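You operate a simulated robot arm through the tools that you are given. There is no shell and no other tool.

You are at the controls of a simulated robot arm. One attempt, no reset.

JOB
Set the purple-dot slim can to the address on the card.
Fine: Switch BACK on, store the address with ENTER, then switch BACK off. Where these are worked on the way, their far stop is far enough and under half their travel is too little: switch marked back.
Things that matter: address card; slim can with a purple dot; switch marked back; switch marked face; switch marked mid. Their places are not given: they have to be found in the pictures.

Only the result counts: the job must be done as asked and must still hold three seconds after the hand-in. Knocking over, shifting, dropping, spilling or breaking anything else fails it.

ROBOT AND FRAMES
A 6-joint arm with a two-finger parallel gripper, fixed in place. Base frame: the origin is at the foot of the arm, x ahead of it, y to its left, z up; the work surface is at about z = 0.8. Units: m, degrees, N and s.
With the tool pointing down near the work surface it reaches from about 0.26 to 0.68 m from the base axis. Its first joint turns from -66.0 to 66.0 degrees. Payload 2.9 kg.
Tool frame: the origin (TCP) lies between the finger pads and is the grasp point; the fingertips stand 0.03 m ahead of it; z points along the fingers, y is the line along which they close. Largest opening 0.11 m; finger width 0.02, thickness 0.01; the body of the gripper, 0.048 by 0.112 m, starts 0.055 m behind the TCP.
Orientation is told as [roll, pitch, yaw] about the base's x, y, z axes, in that order, counted from this pose: with the fingers straight down and closing along the base's y, the tool's x points along the base's -x, its y along +y and its z along -z.

CONTROLS
- The arm moves only by the tool drive_tool. Its argument "rows" is a list of rows, each an object of numbers (a shift or turn left out is 0, a gripper value left out holds the last): "rx", "ry", "rz": the turn, a rotation vector about the tool's x, y, z in units of 6 degrees (1.0 is 6 degrees); "tx", "ty", "tz": the shift along the tool's x, y, z in units of 50 mm (1.0 is 50 mm); "hand": the closure in counts, from 0 (fully open) to 255 (shut). In form: [{"rx": .., "ry": .., "rz": .., "tx": .., "ty": .., "tz": .., "hand": ..}, ...]. A call has 1 to 20 rows; each row shifts and turns the commanded pose from where the row before left it, along the tool's axes as they then stand. A call with a number of a shift or a turn outside -1 to 1 is refused whole. A row lasts 0.2 s, in which the tool goes at most 0.05 m and 8.6 degrees; a call with a longer step from one row to the next is refused whole, and so is a gripper value outside its range. A pose out of reach is approached as far as the arm can. The call stops where the force on the tool passes 40 N (or 10 N more than at its start, if that is more) or the arm is blocked; 0.2 s more then pass. Each finger travels about 0.108 m/s and halts on what it meets, pressing with about 21 N; the grip force reading is that of the motor and also rises with nothing between the fingers. The clock runs only during rows and for 0.2 s after the last one: add rows that do not move to give the fingers time. It gives the time, the measured TCP pose, the force on the tool (base axes), the opening and the grip force at its end, in the units of the frame above (readings bear some noise), with the torque about the TCP (base axes, N m) and any sound that the robot's microphone picked up, and new pictures: "pictures" is both (left out), scene, wrist or none.
- Cameras (640 x 400 px; columns grow to the right, rows downward): "scene" is fixed at [0.0712, 0.4252, 1.3986]; the picture's right is [-0.83, -0.55, 0.00], its down [-0.25, 0.37, -0.90] and it looks along [0.50, -0.74, -0.45] (base axes); focal length 330 px, centre (320, 200). "wrist" rides on the gripper at [0.072, 0.017, -0.103] in the tool frame; the picture's right is [-0.23, 0.97, 0.00], its down [-0.76, -0.18, -0.62] and it looks along [-0.61, -0.14, 0.78] (tool axes); focal length 222 px, centre (320, 200).
- locate(camera, pixels): for up to 12 pixels [column, row] of the newest picture of that camera ("zoom" is the newest enlarged one), the place [x, y, z] in the base frame of the surface seen there, good to about 0.002 m. It takes no simulated time.
- close_up(camera, box): a new picture of the part [left, top, right, bottom] of that camera's present view, enlarged. It takes no simulated time.
- sign_off(): hands the job in; it is judged then, once.

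Leave the gripper open and the arm clear of the work at the hand-in unless told otherwise.

The tools are called after ">>>" as name(argument=value, ...) on one line, values as JSON. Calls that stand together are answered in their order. drive_tool: Moves the arm, as the interface text tells. Its arguments: {"type":"object","properties":{"rows":{"type":"array","items":{"type":"object","properties":{"rx":{"type":"number"},"ry":{"type":"number"},"rz":{"type":"number"},"tx":{"type":"number"},"ty":{"type":"number"},"tz":{"type":"number"},"hand":{"type":"number"}}}},"pictures":{"type":"string","enum":["both","scene","wrist","none"]}},"required":["rows"]} The other tools are called the same way: locate (camera, pixels) gives the place of the surface under pixels of a picture; close_up (camera, box) takes an enlarged picture of a part of a camera's view; sign_off () hands the job in.

At the start:

```text
time: 0.0
position: [0.2894, -0.2634, 1.1057]
orientation: [0.1, 0.0, 0.0]
force: [0.2, 0.0, -0.4]
torque: [0.01, -0.04, -0.03]
grip_width: 0.1099
finger_force: 0.0
```

scene: 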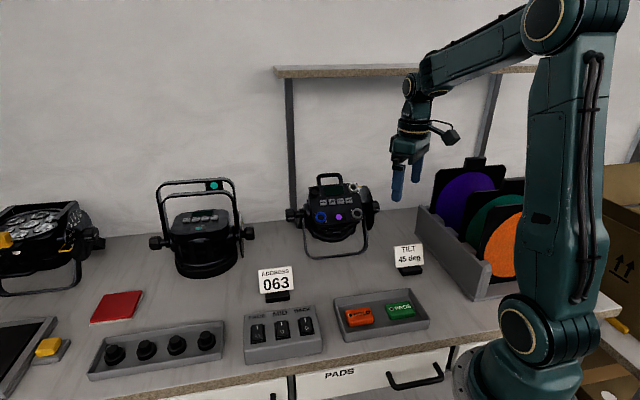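
wrist: 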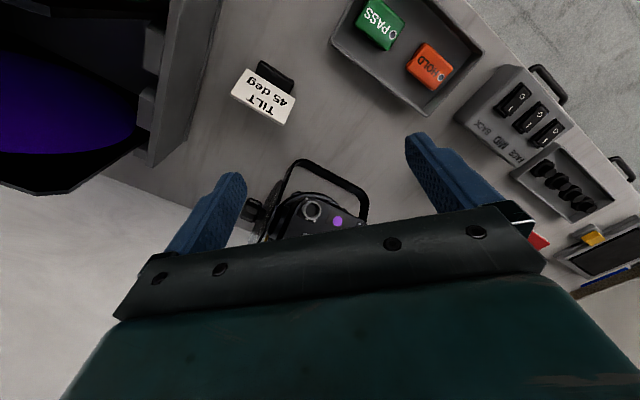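

I see the address card "063" at about (277,282), the switch box (FACE/MID/BACK) at (283,330), and the purple-dot can at about (335,215). I'll take close-ups of these first.

>>> close_up(camera="scene", box=[275, 165, 395, 265])

>>> close_up(camera="scene", box=[235, 260, 335, 370])

>>> close_up(camera="wrist", box=[440, 50, 640, 230])

```text
4.00 times, centred on (335, 215) of scene
```

zoom: 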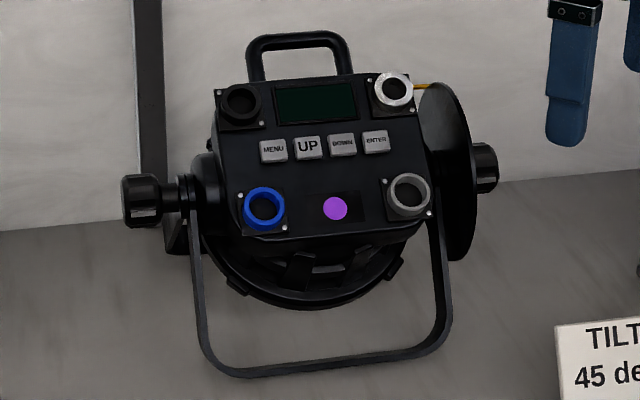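

```text
3.64 times, centred on (285, 315) of scene
```

zoom: 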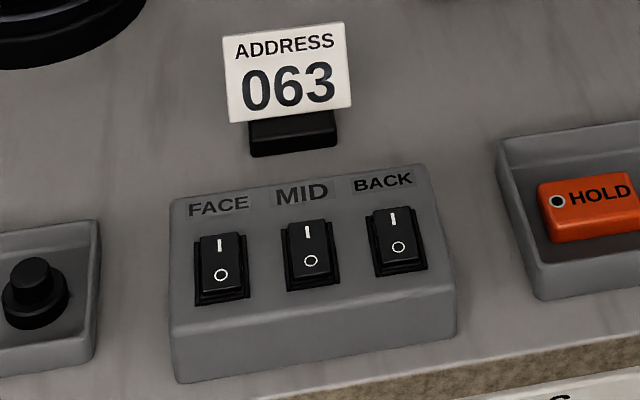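

```text
2.22 times, centred on (540, 140) of wrist
```

zoom: 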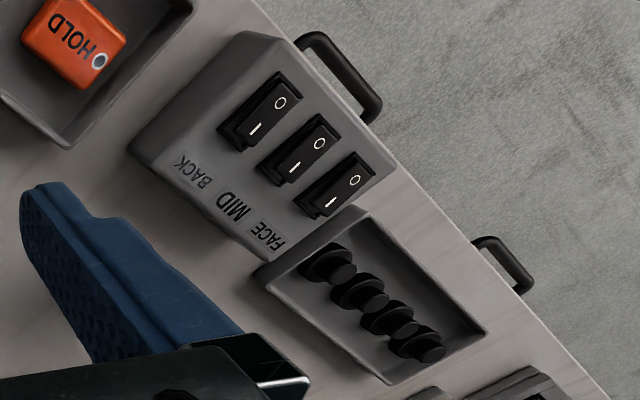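

The can has a dark display and MENU/UP/DOWN/ENTER keys on its top, and the switches are rockers marked I and O. Next I'll locate the keys and the switch parts in 3D.

>>> close_up(camera="scene", box=[275, 165, 395, 265])

>>> locate(camera="zoom", pixels=[[273, 150], [307, 148], [342, 144], [376, 141], [335, 208], [240, 130], [300, 180], [316, 100], [290, 40], [263, 195], [396, 75], [408, 180]])

>>> locate(camera="scene", pixels=[[304, 320], [305, 326], [303, 332], [306, 340], [281, 330], [257, 333], [276, 270], [257, 324], [257, 342], [281, 322], [281, 338], [310, 310]])

```text
4.00 times, centred on (335, 215) of scene
```

zoom: 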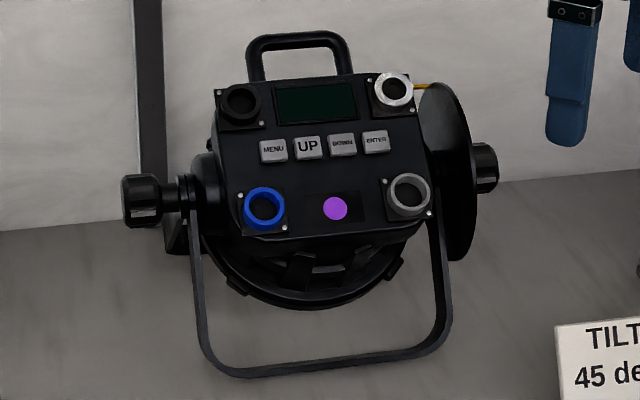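

```text
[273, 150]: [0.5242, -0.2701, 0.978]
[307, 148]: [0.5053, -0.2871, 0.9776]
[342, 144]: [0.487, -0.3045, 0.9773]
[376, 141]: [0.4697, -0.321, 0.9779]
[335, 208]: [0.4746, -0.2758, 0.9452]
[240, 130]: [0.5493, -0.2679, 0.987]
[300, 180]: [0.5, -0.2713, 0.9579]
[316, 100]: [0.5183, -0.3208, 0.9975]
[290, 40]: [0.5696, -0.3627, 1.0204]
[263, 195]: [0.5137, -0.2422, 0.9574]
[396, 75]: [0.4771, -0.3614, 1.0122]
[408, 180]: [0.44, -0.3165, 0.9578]
```

```text
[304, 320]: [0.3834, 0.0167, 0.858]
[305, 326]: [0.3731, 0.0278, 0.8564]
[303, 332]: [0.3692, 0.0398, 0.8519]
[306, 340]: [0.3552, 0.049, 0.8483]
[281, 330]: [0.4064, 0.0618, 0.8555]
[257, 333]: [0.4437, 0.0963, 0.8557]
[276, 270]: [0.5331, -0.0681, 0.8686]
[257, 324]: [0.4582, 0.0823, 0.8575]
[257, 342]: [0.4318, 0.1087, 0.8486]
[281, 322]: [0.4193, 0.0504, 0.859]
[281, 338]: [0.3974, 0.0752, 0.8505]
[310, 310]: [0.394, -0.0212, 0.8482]
```

The key row sits on a face tilted about 40° towards the camera, with about 25 mm between keys. Before moving I need the rocker geometry, so I'll zoom in more on the switch box.

>>> close_up(camera="scene", box=[285, 305, 325, 345])

>>> locate(camera="scene", pixels=[[304, 318], [305, 321], [305, 324], [306, 327], [307, 330], [307, 333], [308, 336], [282, 325], [282, 330], [283, 335], [294, 330], [295, 345]])

```text
10.00 times, centred on (305, 325) of scene
```

zoom: 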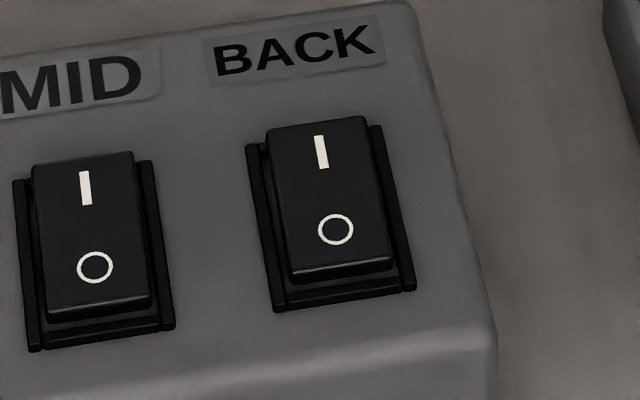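

```text
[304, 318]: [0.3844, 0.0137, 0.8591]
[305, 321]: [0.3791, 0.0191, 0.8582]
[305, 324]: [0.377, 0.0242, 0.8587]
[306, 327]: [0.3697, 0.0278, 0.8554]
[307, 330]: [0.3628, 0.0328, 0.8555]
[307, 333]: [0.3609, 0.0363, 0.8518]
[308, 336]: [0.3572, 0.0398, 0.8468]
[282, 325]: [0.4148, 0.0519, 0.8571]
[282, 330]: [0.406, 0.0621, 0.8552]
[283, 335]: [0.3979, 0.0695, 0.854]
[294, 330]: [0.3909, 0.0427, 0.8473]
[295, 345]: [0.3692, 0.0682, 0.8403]
```

I'll use this 10x zoom to sample the rocker, its frame and the surrounding box surface.

>>> locate(camera="zoom", pixels=[[300, 125], [310, 140], [320, 170], [328, 200], [335, 230], [340, 250], [345, 262], [345, 275], [345, 295], [345, 320], [230, 200], [450, 200]])

>>> locate(camera="zoom", pixels=[[240, 100], [310, 100], [380, 100], [290, 25], [260, 340], [420, 320], [275, 140], [362, 125], [300, 270], [390, 255], [85, 160], [95, 295]])

```text
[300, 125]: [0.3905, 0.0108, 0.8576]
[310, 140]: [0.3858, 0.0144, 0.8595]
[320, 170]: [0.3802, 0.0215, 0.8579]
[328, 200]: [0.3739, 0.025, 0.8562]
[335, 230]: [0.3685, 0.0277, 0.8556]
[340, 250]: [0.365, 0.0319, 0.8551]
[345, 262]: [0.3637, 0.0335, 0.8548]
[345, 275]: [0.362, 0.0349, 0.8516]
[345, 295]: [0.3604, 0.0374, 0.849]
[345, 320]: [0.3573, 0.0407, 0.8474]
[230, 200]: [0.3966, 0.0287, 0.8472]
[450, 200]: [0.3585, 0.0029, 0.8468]
```

```text
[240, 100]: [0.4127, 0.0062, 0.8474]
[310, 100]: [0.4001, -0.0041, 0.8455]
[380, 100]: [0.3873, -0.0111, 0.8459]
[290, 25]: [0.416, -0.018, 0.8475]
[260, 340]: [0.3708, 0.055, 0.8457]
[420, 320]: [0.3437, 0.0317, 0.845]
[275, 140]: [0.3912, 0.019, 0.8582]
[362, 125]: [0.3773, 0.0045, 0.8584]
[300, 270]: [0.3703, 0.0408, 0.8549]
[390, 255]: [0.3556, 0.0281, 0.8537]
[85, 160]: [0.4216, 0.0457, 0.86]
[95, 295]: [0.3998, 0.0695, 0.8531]
```

The box top is flat at z≈0.846. The BACK rocker is 20x32 mm, centred near (0.374, 0.023). Its I end is high at 0.8595 and its O end low at about 0.8545, so it is OFF. I'll close the fingers, turn the tool 46° to line up with the rocker, and move over its I end while staying high.

>>> drive_tool(rows=[{"rz": 1, "hand": 255}, {"rz": 1}, {"rz": 1}, {"rz": 1}, {"rz": 1}, {"rz": 1}, {"rz": 1}, {"rz": 0.667}, {"tx": 0.4317, "ty": 0.865}, {"tx": 0.4317, "ty": 0.865}, {"tx": 0.4317, "ty": 0.865}, {"tx": 0.4317, "ty": 0.865}, {"tx": 0.4317, "ty": 0.865}, {"tx": 0.4317, "ty": 0.865}, {}], pictures="both")

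```text
time: 3.2
position: [0.3856, 0.0101, 1.1061]
orientation: [0.0, 0.0, -46.1]
force: [0.3, -0.2, 0.0]
torque: [-0.01, 0.0, 0.0]
grip_width: 0.0
finger_force: 20.9
```

scene: 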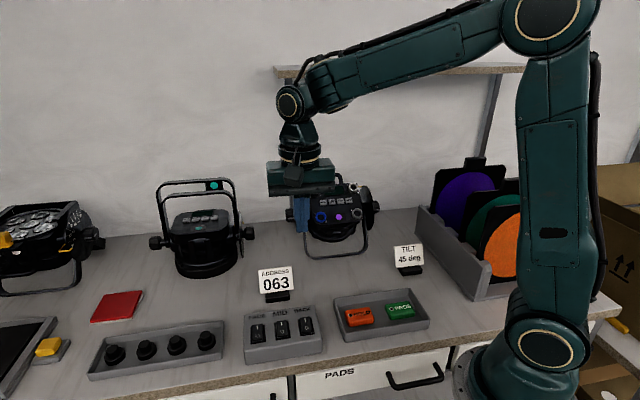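
wrist: 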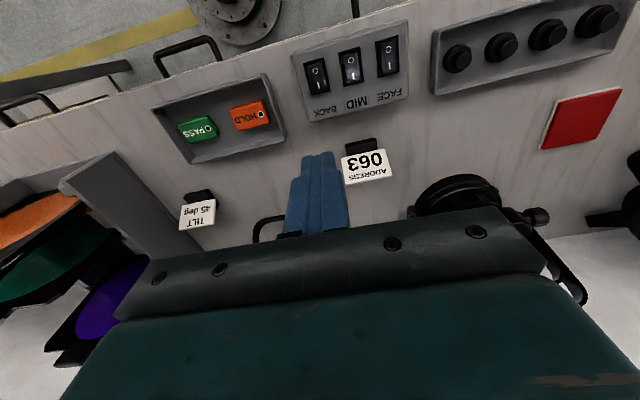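

The tool is over the I end at z=1.106 with the fingers shut. I'll lower it until the tips are about 15 mm above the rocker (TCP 0.905) and check alignment.

>>> drive_tool(rows=[{"tz": 0.9}, {"tz": 0.9}, {"tz": 0.9}, {"tz": 0.9}, {"tz": 0.42}, {}], pictures="both")

>>> close_up(camera="scene", box=[255, 270, 345, 350])

>>> close_up(camera="wrist", box=[220, 0, 440, 180])

```text
time: 4.6
position: [0.3873, 0.0119, 0.9048]
orientation: [-0.1, 0.1, -46.0]
force: [0.6, -0.5, -0.1]
torque: [0.01, 0.03, 0.03]
grip_width: 0.0
finger_force: 21.4
```

scene: 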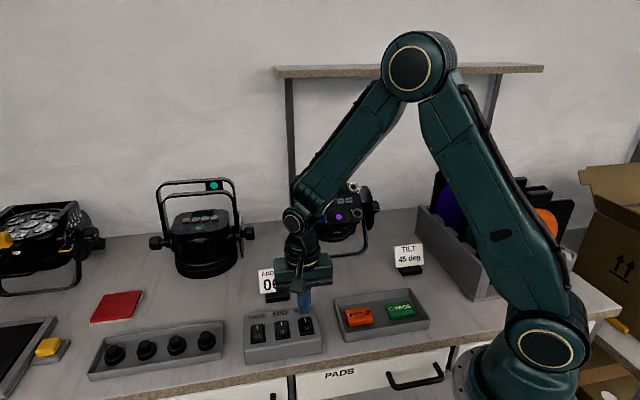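
wrist: 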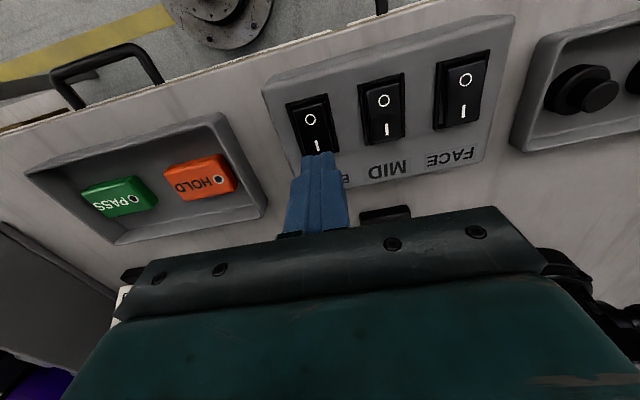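

```text
5.00 times, centred on (300, 310) of scene
```

zoom: 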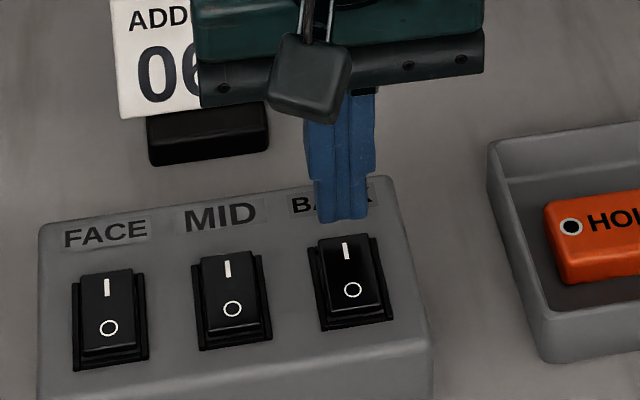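

```text
2.22 times, centred on (330, 90) of wrist
```

zoom: 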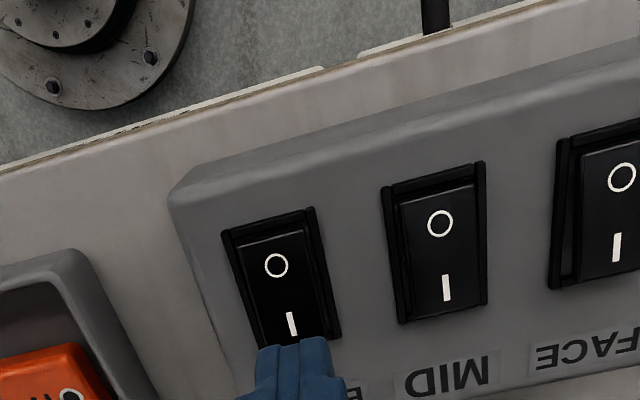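

The fingers line up with the BACK rocker just beyond the I mark (tip at about 0.875). I'll press down slowly, about 20 mm in 2 mm steps, watching the force.

>>> drive_tool(rows=[{"tz": 0.08}, {"tz": 0.08}, {"tz": 0.08}, {"tz": 0.04}, {"tz": 0.04}, {"tz": 0.04}, {"tz": 0.03}, {}], pictures="both")

>>> close_up(camera="wrist", box=[220, 0, 440, 180])

>>> close_up(camera="scene", box=[265, 280, 345, 350])

```text
time: 6.4
position: [0.3862, 0.0097, 0.8852]
orientation: [-0.1, 0.0, -46.0]
force: [-1.1, -1.4, 1.7]
torque: [-0.01, -0.01, 0.01]
grip_width: 0.0003
finger_force: 21.0
```

scene: 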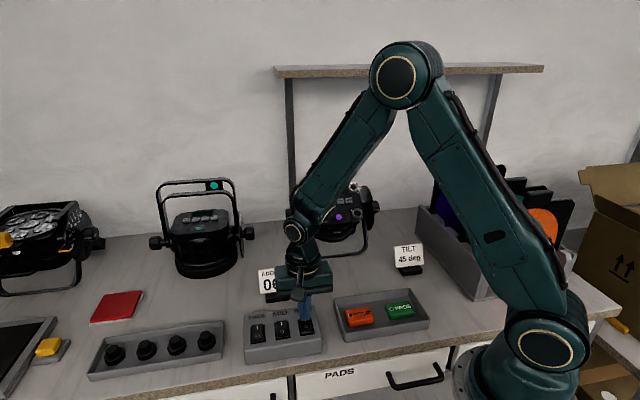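
wrist: 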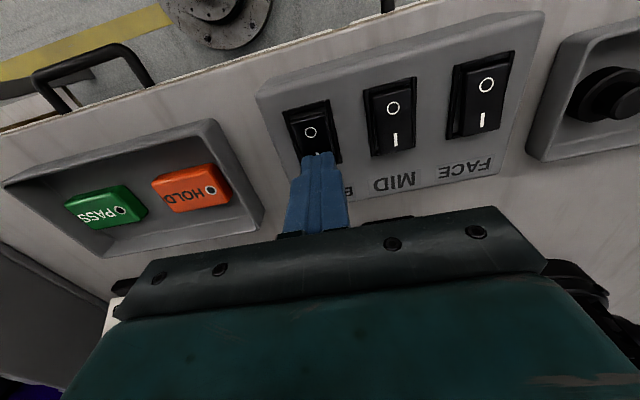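

```text
2.22 times, centred on (330, 90) of wrist
```

zoom: 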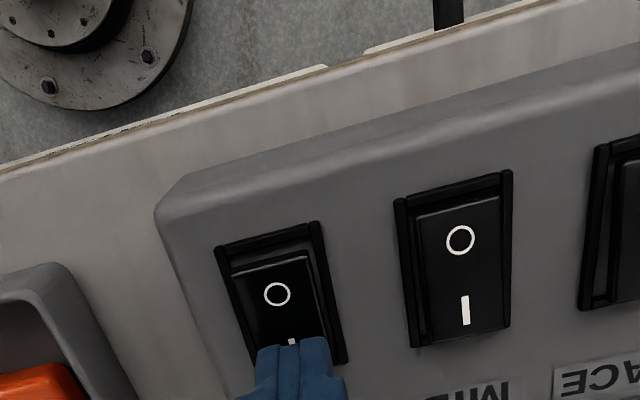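

```text
5.71 times, centred on (305, 315) of scene
```

zoom: 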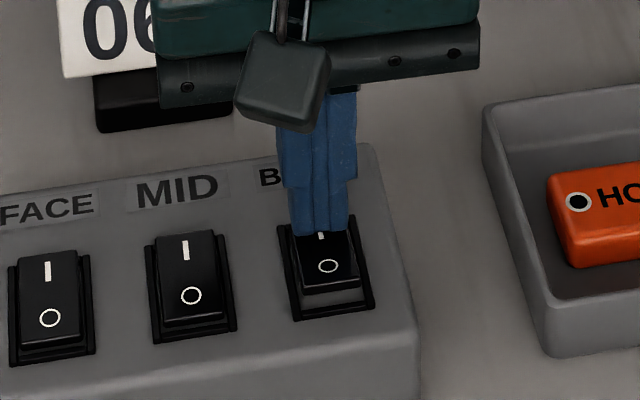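

The BACK rocker's O end has risen, and the force is only about 2 N. I'll press in 1 mm steps until I feel the stop, then lift off and look.

>>> drive_tool(rows=[{"tz": 0.02}, {"tz": 0.02}, {"tz": 0.02}, {}], pictures="none")

```text
time: 7.1
position: [0.3864, 0.0106, 0.8848]
orientation: [0.1, 0.1, -45.9]
force: [-2.7, -0.5, 6.4]
torque: [0.0, 0.13, 0.04]
grip_width: 0.0002
finger_force: 20.5
stopped in row 3: the force on the tool passed its limit at 45 N (the readings are from after the stop); the commanded pose is now the measured one
```

The force jumped to 45 N, so the rocker is at its stop. I'll lift straight up and check the switch and the can's display.

>>> drive_tool(rows=[{"tz": -0.3}, {"tz": -0.9}, {"tz": -0.9}, {"tz": -0.9}, {"tz": -0.9}, {}], pictures="both")

>>> close_up(camera="scene", box=[235, 290, 335, 360])

>>> close_up(camera="scene", box=[275, 165, 395, 265])

```text
time: 8.5
position: [0.3885, 0.0098, 1.0814]
orientation: [0.2, 0.0, -46.0]
force: [1.6, 0.7, -0.8]
torque: [-0.02, 0.01, -0.03]
grip_width: 0.0002
finger_force: 21.5
```

scene: 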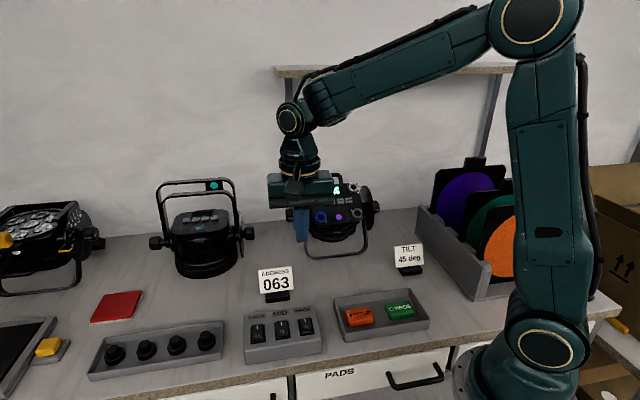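
wrist: 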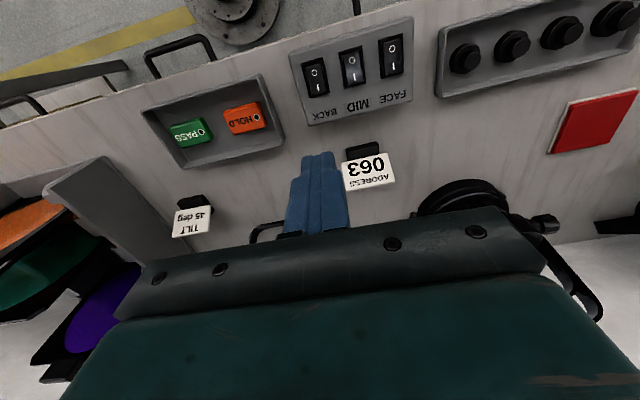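

```text
5.71 times, centred on (285, 325) of scene
```

zoom: 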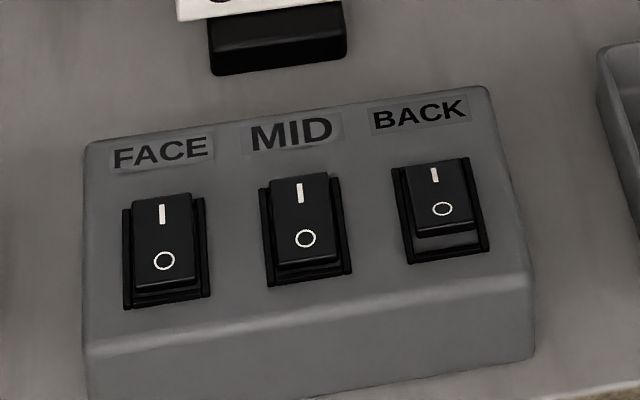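

```text
4.00 times, centred on (335, 215) of scene
```

zoom: 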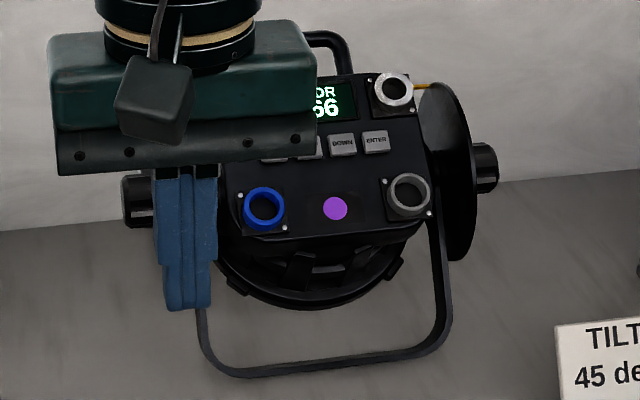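

BACK is now clearly ON, with its I end down, while FACE and MID are unchanged. The display is lit, showing something like "..OR / .66" behind the gripper. I'll move the arm to the right, out of the camera's line, to read it.

>>> drive_tool(rows=[{"tx": -0.4177, "ty": -0.814, "tz": -0.1287}, {"tx": -0.4177, "ty": -0.814, "tz": -0.1287}, {"tx": -0.4177, "ty": -0.814, "tz": -0.1287}, {"tx": -0.4177, "ty": -0.814, "tz": -0.1287}, {"tx": -0.4177, "ty": -0.814, "tz": -0.1287}, {"tx": -0.4177, "ty": -0.814, "tz": -0.1287}, {}], pictures="scene")

>>> close_up(camera="scene", box=[300, 175, 380, 225])

```text
time: 10.1
position: [0.2969, -0.2469, 1.1181]
orientation: [0.0, 0.1, -46.0]
force: [-0.8, -0.5, 0.3]
torque: [0.0, 0.01, -0.03]
grip_width: 0.0
finger_force: 21.4
```

scene: 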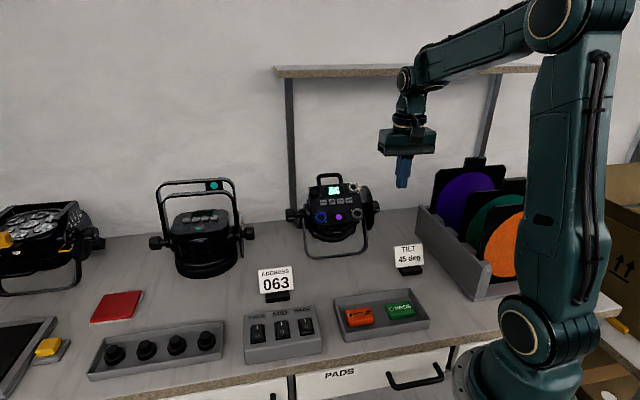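

```text
8.00 times, centred on (340, 200) of scene
```

zoom: 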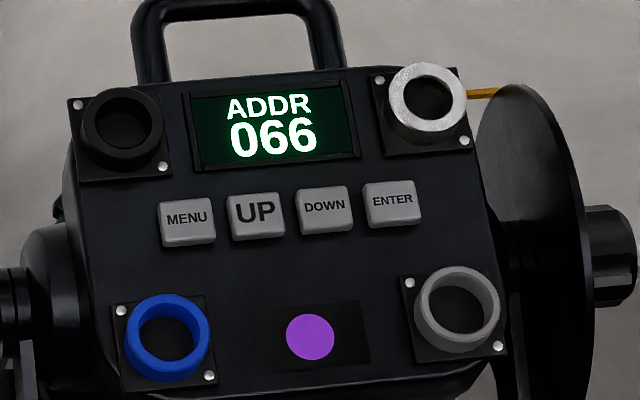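

The display reads "ADDR 066" and the target is 063, so DOWN three times and then ENTER. I'll locate the panel surface and key faces precisely to get the pressing direction.

>>> locate(camera="zoom", pixels=[[100, 225], [180, 185], [270, 185], [350, 180], [450, 225], [130, 285], [250, 270], [350, 260], [250, 360], [380, 350], [310, 335], [430, 180]])

>>> locate(camera="zoom", pixels=[[325, 207], [305, 193], [345, 190], [307, 222], [348, 222], [392, 202], [372, 190], [412, 186], [375, 217], [415, 217], [187, 218], [256, 212]])

>>> locate(camera="zoom", pixels=[[445, 85], [455, 290], [440, 275], [165, 310], [130, 95], [325, 228], [395, 222], [240, 20], [520, 110], [270, 125], [325, 235], [397, 232]])

```text
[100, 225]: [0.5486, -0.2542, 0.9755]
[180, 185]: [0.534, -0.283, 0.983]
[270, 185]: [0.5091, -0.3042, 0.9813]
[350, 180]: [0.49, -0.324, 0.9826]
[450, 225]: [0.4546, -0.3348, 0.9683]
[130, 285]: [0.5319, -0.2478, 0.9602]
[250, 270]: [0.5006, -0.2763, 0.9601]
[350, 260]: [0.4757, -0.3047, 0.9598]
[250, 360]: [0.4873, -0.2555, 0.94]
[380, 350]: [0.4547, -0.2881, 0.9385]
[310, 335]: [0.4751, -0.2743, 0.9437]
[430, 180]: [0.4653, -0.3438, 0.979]
```

```text
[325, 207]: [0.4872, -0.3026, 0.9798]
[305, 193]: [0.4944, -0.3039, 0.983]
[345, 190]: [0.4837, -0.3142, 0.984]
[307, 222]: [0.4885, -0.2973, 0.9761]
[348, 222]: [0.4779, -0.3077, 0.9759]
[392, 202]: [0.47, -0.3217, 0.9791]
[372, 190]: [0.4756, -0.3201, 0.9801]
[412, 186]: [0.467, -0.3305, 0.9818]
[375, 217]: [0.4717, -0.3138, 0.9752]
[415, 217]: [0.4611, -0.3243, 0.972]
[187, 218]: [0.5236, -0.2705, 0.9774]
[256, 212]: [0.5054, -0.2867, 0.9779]
```

```text
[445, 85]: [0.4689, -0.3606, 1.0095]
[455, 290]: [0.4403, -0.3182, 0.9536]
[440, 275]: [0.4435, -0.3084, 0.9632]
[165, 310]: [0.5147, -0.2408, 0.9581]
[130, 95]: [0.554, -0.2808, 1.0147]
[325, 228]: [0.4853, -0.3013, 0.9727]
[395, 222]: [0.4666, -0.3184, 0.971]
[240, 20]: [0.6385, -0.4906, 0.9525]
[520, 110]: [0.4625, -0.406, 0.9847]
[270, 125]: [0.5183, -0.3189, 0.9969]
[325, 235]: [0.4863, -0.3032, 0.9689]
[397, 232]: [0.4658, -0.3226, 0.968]
```

The panel slopes about 40.4°, with its normal at about (-0.448, 0.469, 0.762). The DOWN key top is at (0.487, -0.304, 0.978) and ENTER is at (0.4695, -0.322, 0.978). I'll move to a high standoff and tilt the tool 40.4° so the fingers point along the panel normal.

>>> drive_tool(rows=[{"tx": -0.513, "ty": 0.645}, {"tx": -0.513, "ty": 0.645}, {"tx": -0.513, "ty": 0.645}, {"ry": -0.962}, {"ry": -0.962}, {"ry": -0.962}, {"ry": -0.962}, {"ry": -0.962}, {"ry": -0.962}, {"ry": -0.962}, {}], pictures="both")

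```text
time: 12.5
position: [0.4209, -0.238, 1.1178]
orientation: [0.1, -40.4, -46.1]
force: [0.9, -0.6, 0.1]
torque: [0.0, 0.0, 0.0]
grip_width: 0.0002
finger_force: 21.0
```

scene: 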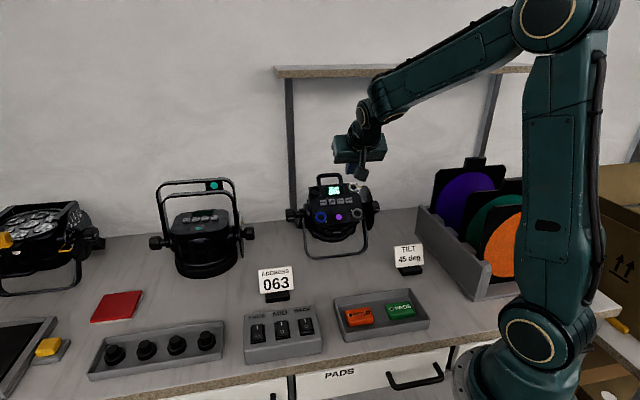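
wrist: 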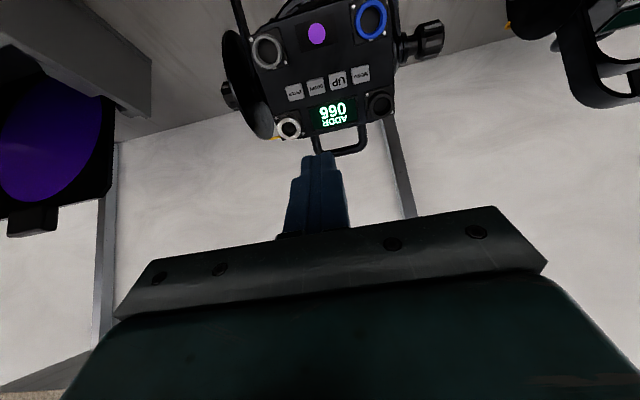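

The tilt is good (pitch -40.4, yaw -46.1), and the wrist view shows the keys and "066" on the display. I'll move to about 30 mm above the DOWN key along the panel normal.

>>> drive_tool(rows=[{"tx": 0.128, "ty": 0.014, "tz": 0.711}, {"tx": 0.128, "ty": 0.014, "tz": 0.711}, {"tx": 0.128, "ty": 0.014, "tz": 0.711}, {}], pictures="both")

>>> close_up(camera="wrist", box=[230, 50, 430, 190])

>>> close_up(camera="scene", box=[300, 170, 380, 230])

```text
time: 13.5
position: [0.4597, -0.2755, 1.0226]
orientation: [0.0, -40.3, -46.2]
force: [-0.8, -0.7, -0.5]
torque: [0.01, -0.02, -0.01]
grip_width: 0.0
finger_force: 21.0
```

scene: 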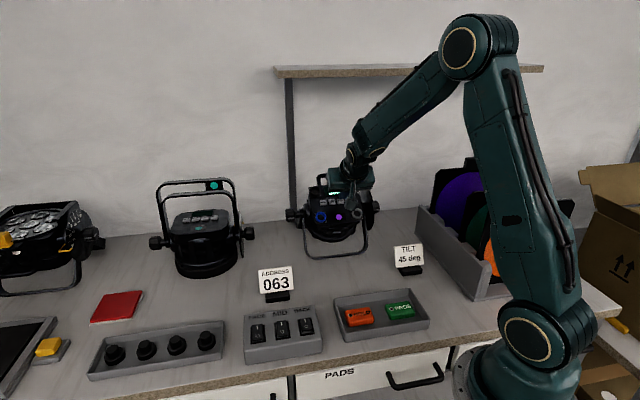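
wrist: 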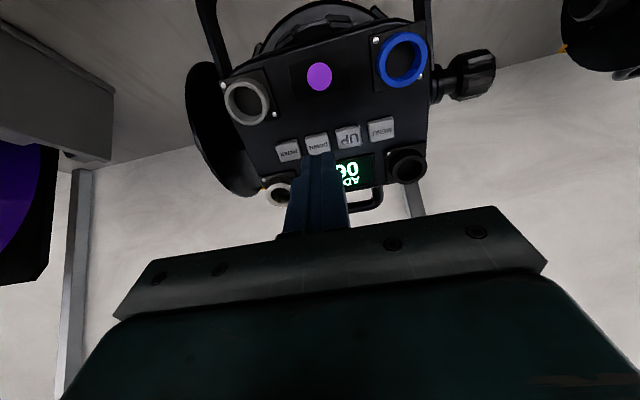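

```text
2.86 times, centred on (330, 120) of wrist
```

zoom: 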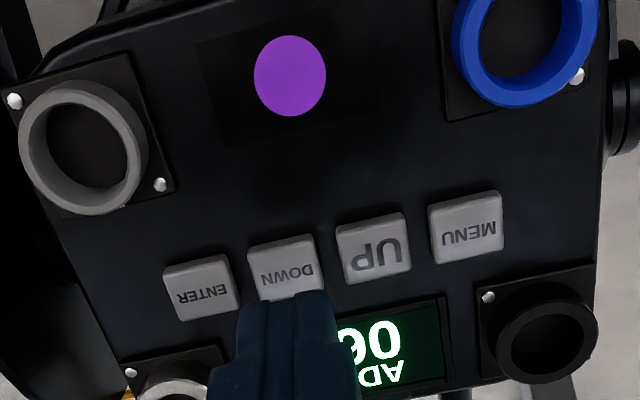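

```text
6.67 times, centred on (340, 200) of scene
```

zoom: 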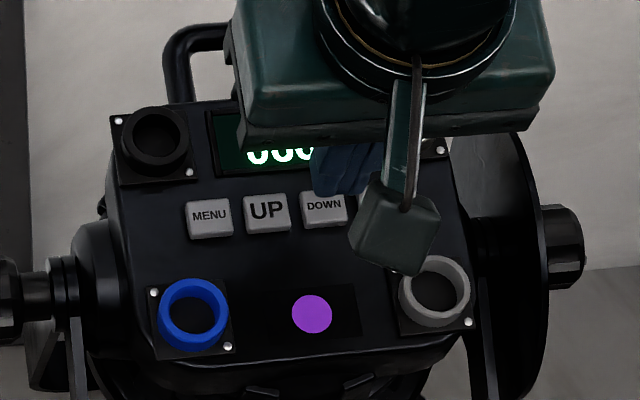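

The fingers look centred on DOWN, and part of the display is visible in both views. I'm about 29 mm from the key, so I'll advance to near contact and then press in small steps.

>>> drive_tool(rows=[{"tz": 0.25}, {"tz": 0.25}, {"tz": 0.04}, {"tz": 0.04}, {"tz": 0.02}], pictures="both")

>>> close_up(camera="wrist", box=[230, 50, 430, 190])

>>> close_up(camera="scene", box=[300, 170, 380, 230])

```text
time: 14.7
position: [0.4743, -0.2889, 1.001]
orientation: [0.0, -40.4, -46.1]
force: [0.4, -1.0, -0.5]
torque: [0.01, 0.02, 0.02]
grip_width: 0.0
finger_force: 21.7
```

scene: 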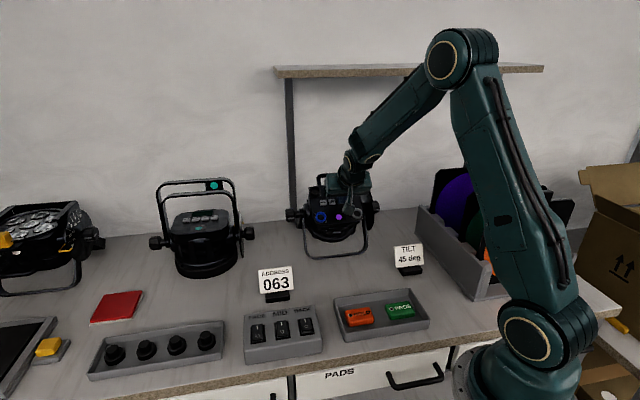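
wrist: 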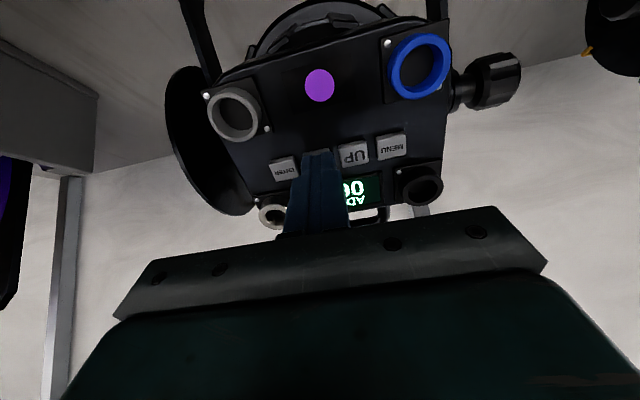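

```text
2.86 times, centred on (330, 120) of wrist
```

zoom: 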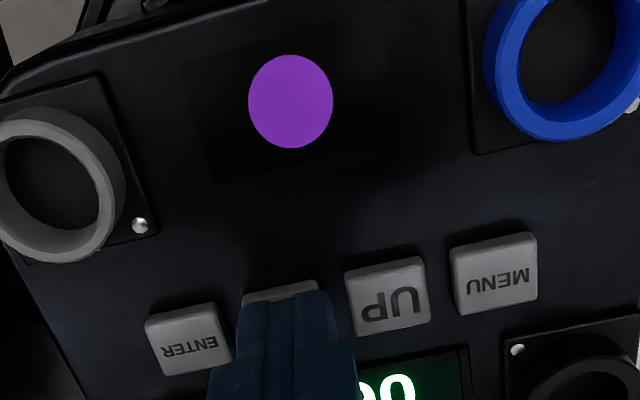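

```text
6.67 times, centred on (340, 200) of scene
```

zoom: 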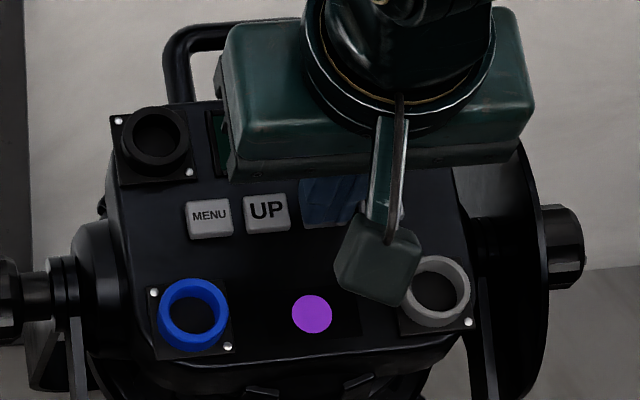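

I'm just at the key with no contact force yet, and part of its lower edge is still showing. I'll nudge 1.5 mm toward the panel's bottom edge and keep pressing in 1 mm steps.

>>> drive_tool(rows=[{"tx": 0.03}, {"tz": 0.02}, {"tz": 0.02}, {"tz": 0.02}], pictures="both")

>>> close_up(camera="wrist", box=[230, 90, 430, 230])

```text
time: 15.7
position: [0.4734, -0.2895, 0.9976]
orientation: [0.1, -40.4, -46.1]
force: [-0.8, 1.2, 0.1]
torque: [-0.03, -0.01, -0.02]
grip_width: 0.0
finger_force: 21.4
```

scene: 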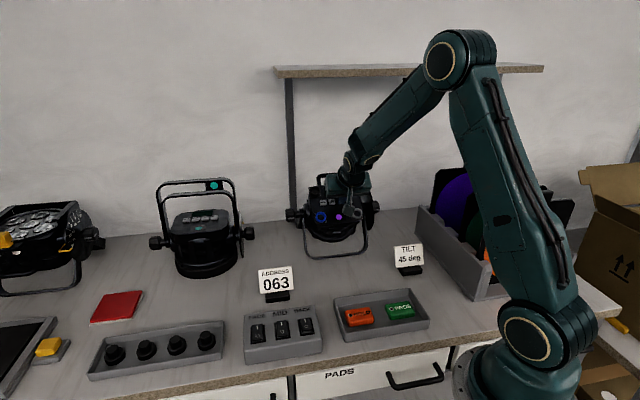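
wrist: 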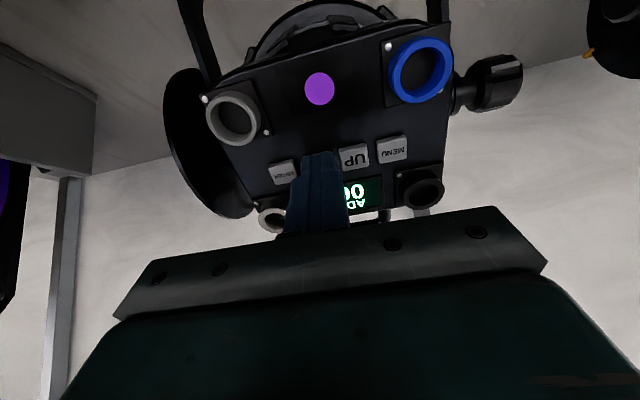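

```text
2.86 times, centred on (330, 160) of wrist
```

zoom: 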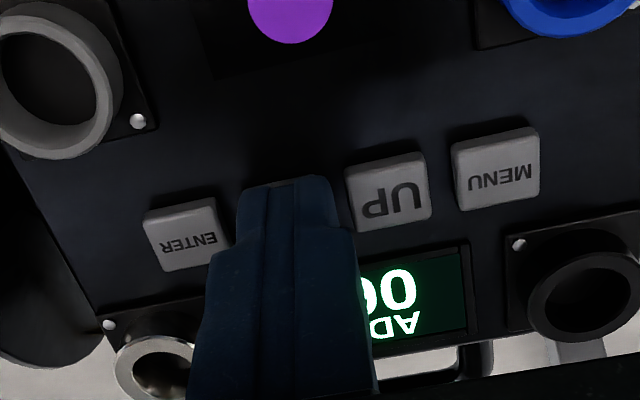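

The tip should be about 2.6 mm past the key's rest height with only around 1 N of force. I'll press 2 mm more and watch.

>>> drive_tool(rows=[{"tz": 0.02}, {"tz": 0.02}], pictures="wrist")

>>> close_up(camera="wrist", box=[230, 90, 430, 230])

```text
time: 16.3
position: [0.475, -0.2904, 0.997]
orientation: [0.1, -40.3, -46.1]
force: [-1.5, 1.9, 1.3]
torque: [0.05, 0.01, 0.0]
grip_width: 0.0003
finger_force: 20.7
heard: click
```

wrist: 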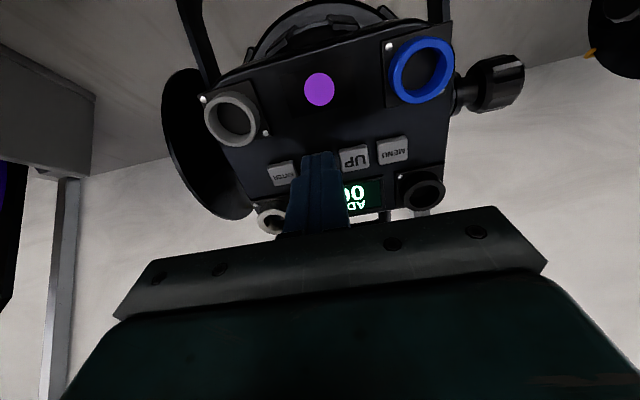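

```text
2.86 times, centred on (330, 160) of wrist
```

zoom: 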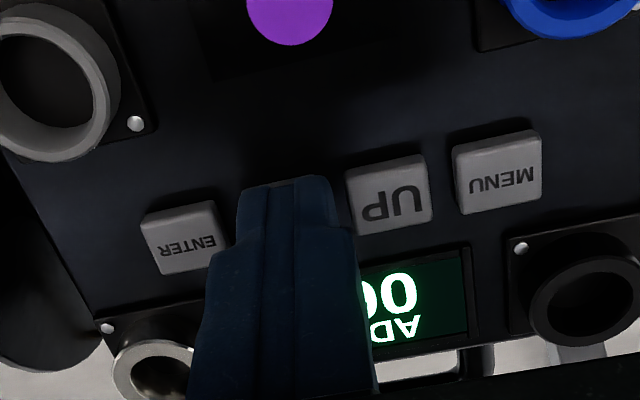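

I heard a "click", so DOWN was pressed once. I'll back off about 30 mm along the tool axis so the key releases, then read the display.

>>> drive_tool(rows=[{"tz": -0.1}, {"tz": -0.6}, {"tz": -0.6}, {}], pictures="both")

>>> close_up(camera="wrist", box=[260, 40, 420, 170])

>>> close_up(camera="scene", box=[300, 170, 380, 230])

```text
time: 17.3
position: [0.4428, -0.2602, 1.0472]
orientation: [0.1, -40.4, -46.1]
force: [0.1, -0.4, -0.1]
torque: [0.0, -0.02, -0.02]
grip_width: 0.0
finger_force: 21.6
```

scene: 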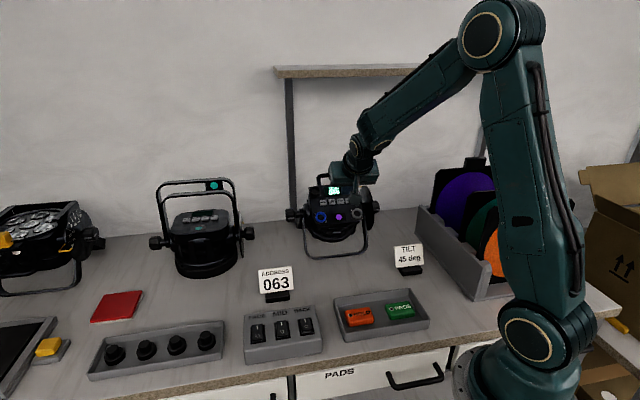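
wrist: 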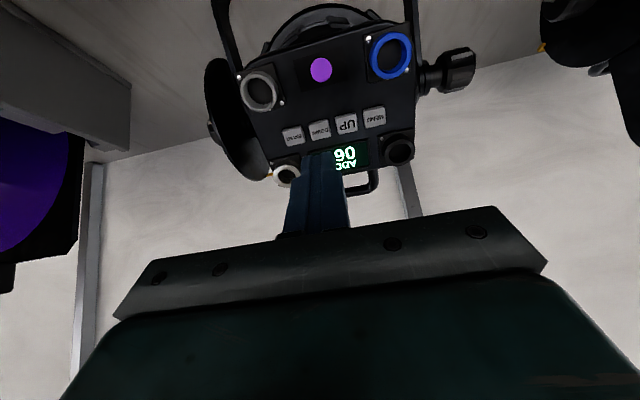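

```text
3.08 times, centred on (340, 105) of wrist
```

zoom: 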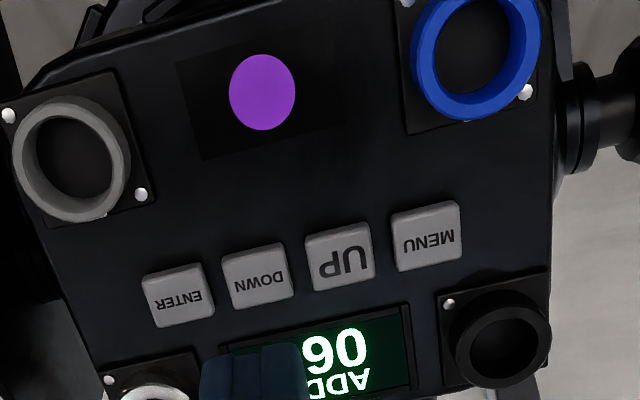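

```text
6.67 times, centred on (340, 200) of scene
```

zoom: 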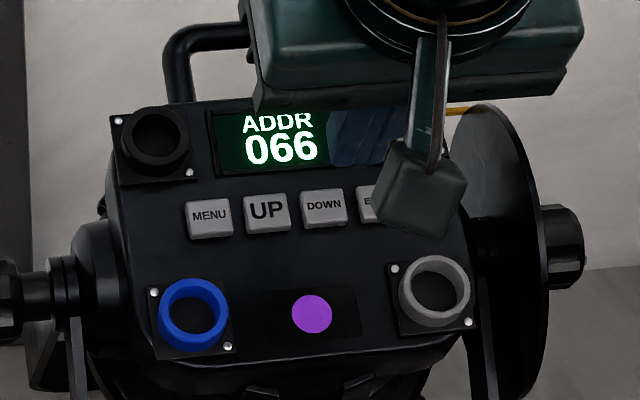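

The display still shows 066, so either that press didn't register fully or MENU is needed first. I'll press DOWN again, slightly deeper, and see whether the value changes before trying anything else.

>>> drive_tool(rows=[{"tz": 0.6}, {"tz": 0.5}, {"tz": 0.06}, {"tz": 0.04}, {"tz": 0.04}, {"tz": 0.03}, {"tz": 0.03}, {"tz": 0.02}, {}], pictures="none")

```text
time: 19.3
position: [0.4764, -0.2917, 0.995]
orientation: [0.0, -40.4, -46.1]
force: [-1.7, 2.2, 1.0]
torque: [0.1, 0.02, 0.01]
grip_width: 0.0002
finger_force: 21.6
heard: click
```

It clicked again, with about 2.5 N along the normal. I'll back off and read the display.

>>> drive_tool(rows=[{"tz": -0.1}, {"tz": -0.6}, {"tz": -0.6}, {}], pictures="both")

>>> close_up(camera="scene", box=[300, 170, 380, 230])

```text
time: 20.3
position: [0.4471, -0.262, 1.0459]
orientation: [0.1, -40.4, -46.1]
force: [-0.1, -0.2, 0.4]
torque: [0.02, 0.01, 0.03]
grip_width: 0.0001
finger_force: 21.0
```

scene: 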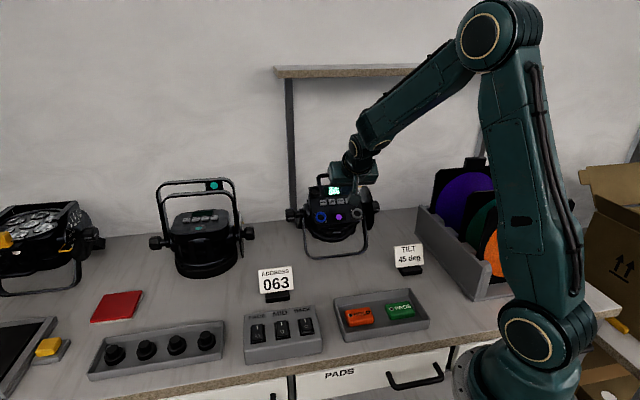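
wrist: 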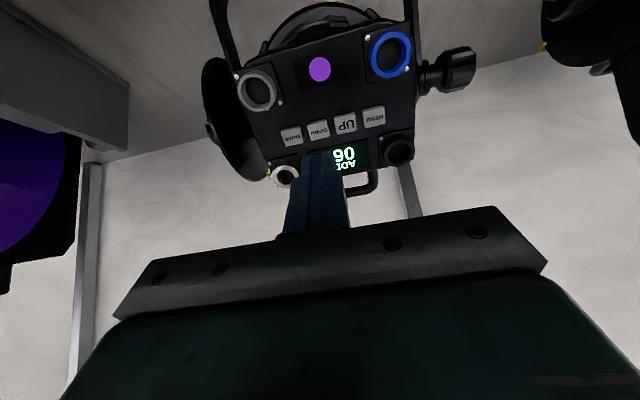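

```text
6.67 times, centred on (340, 200) of scene
```

zoom: 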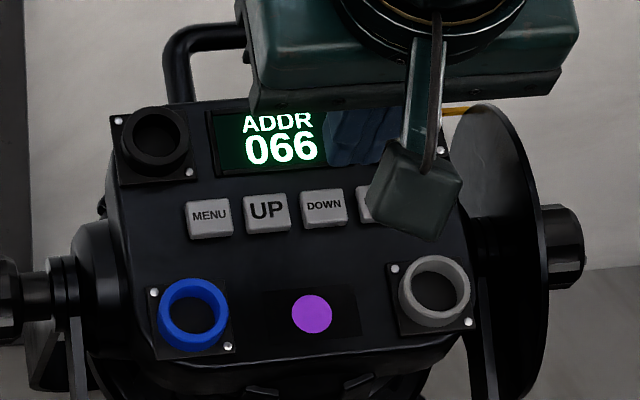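

Still 066 after two clicked DOWN presses, so DOWN doesn't act in this mode and MENU probably opens the edit. I'll shift 49.6 mm toward MENU (tool +y) and press it once.

>>> drive_tool(rows=[{"ty": 0.992}, {}, {"tz": 0.6}, {"tz": 0.4}], pictures="both")

>>> close_up(camera="wrist", box=[220, 60, 420, 200])

>>> close_up(camera="scene", box=[300, 170, 380, 230])

```text
time: 21.3
position: [0.5048, -0.2497, 1.0077]
orientation: [0.1, -40.4, -46.1]
force: [0.3, 0.5, -0.9]
torque: [0.02, 0.04, 0.01]
grip_width: 0.0
finger_force: 21.4
```

scene: 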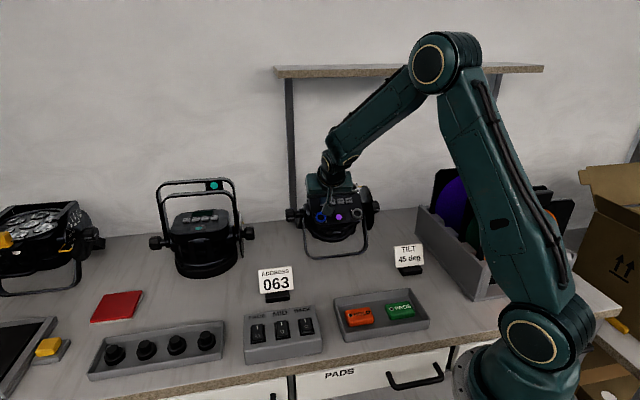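
wrist: 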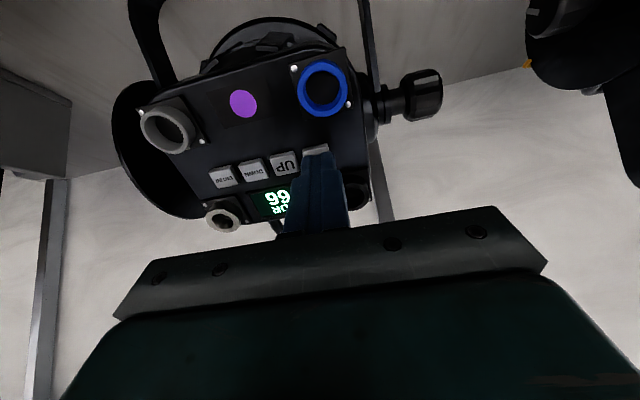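

```text
2.86 times, centred on (320, 130) of wrist
```

zoom: 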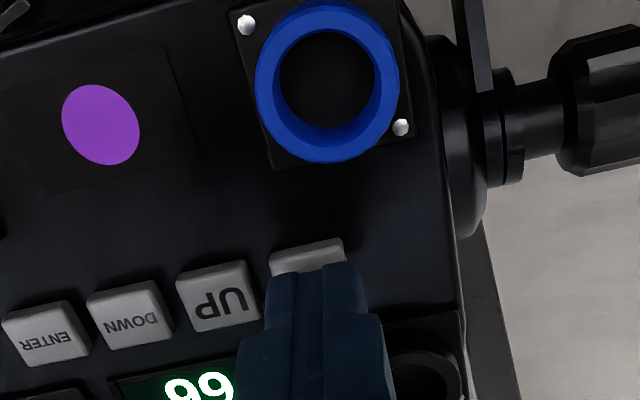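

```text
6.67 times, centred on (340, 200) of scene
```

zoom: 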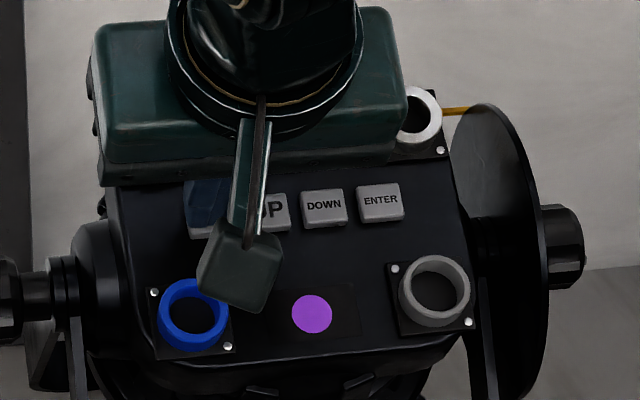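

The fingers are over MENU, about 2 mm to one side and a few mm short of contact. I'll correct by 1.5 mm and press slowly.

>>> drive_tool(rows=[{"ty": -0.03}, {"tz": 0.1}, {"tz": 0.06}, {"tz": 0.04}, {"tz": 0.04}, {"tz": 0.03}, {"tz": 0.03}, {}], pictures="none")

```text
time: 23.1
position: [0.5107, -0.2587, 0.9973]
orientation: [0.1, -40.6, -46.1]
force: [-4.3, 5.8, 5.4]
torque: [0.11, 0.03, 0.08]
grip_width: 0.0002
finger_force: 21.7
heard: click
```

MENU clicked. I'll back off and read the display.

>>> drive_tool(rows=[{"tz": -0.1}, {"tz": -0.6}, {"tz": -0.6}, {"ty": -0.97}, {}], pictures="both")

>>> close_up(camera="scene", box=[300, 170, 380, 230])

```text
time: 24.3
position: [0.4458, -0.2598, 1.0464]
orientation: [0.1, -40.4, -46.0]
force: [-0.1, -0.8, 0.8]
torque: [0.04, -0.02, -0.03]
grip_width: 0.0
finger_force: 21.0
```

scene: 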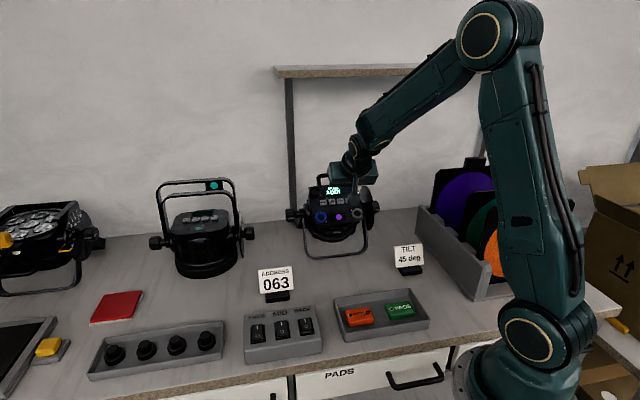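
wrist: 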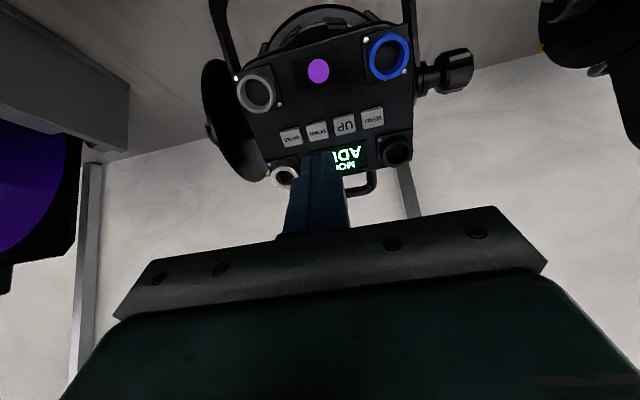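

```text
6.67 times, centred on (340, 200) of scene
```

zoom: 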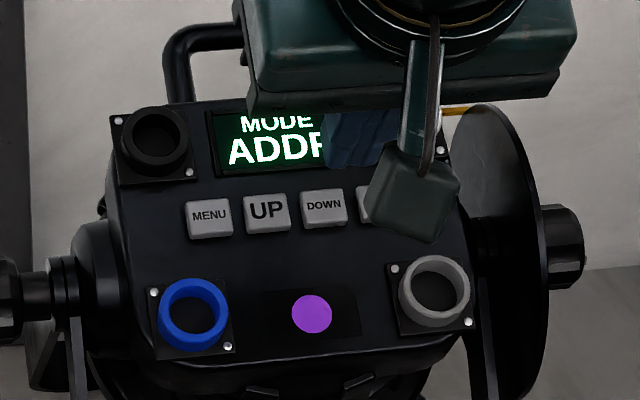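

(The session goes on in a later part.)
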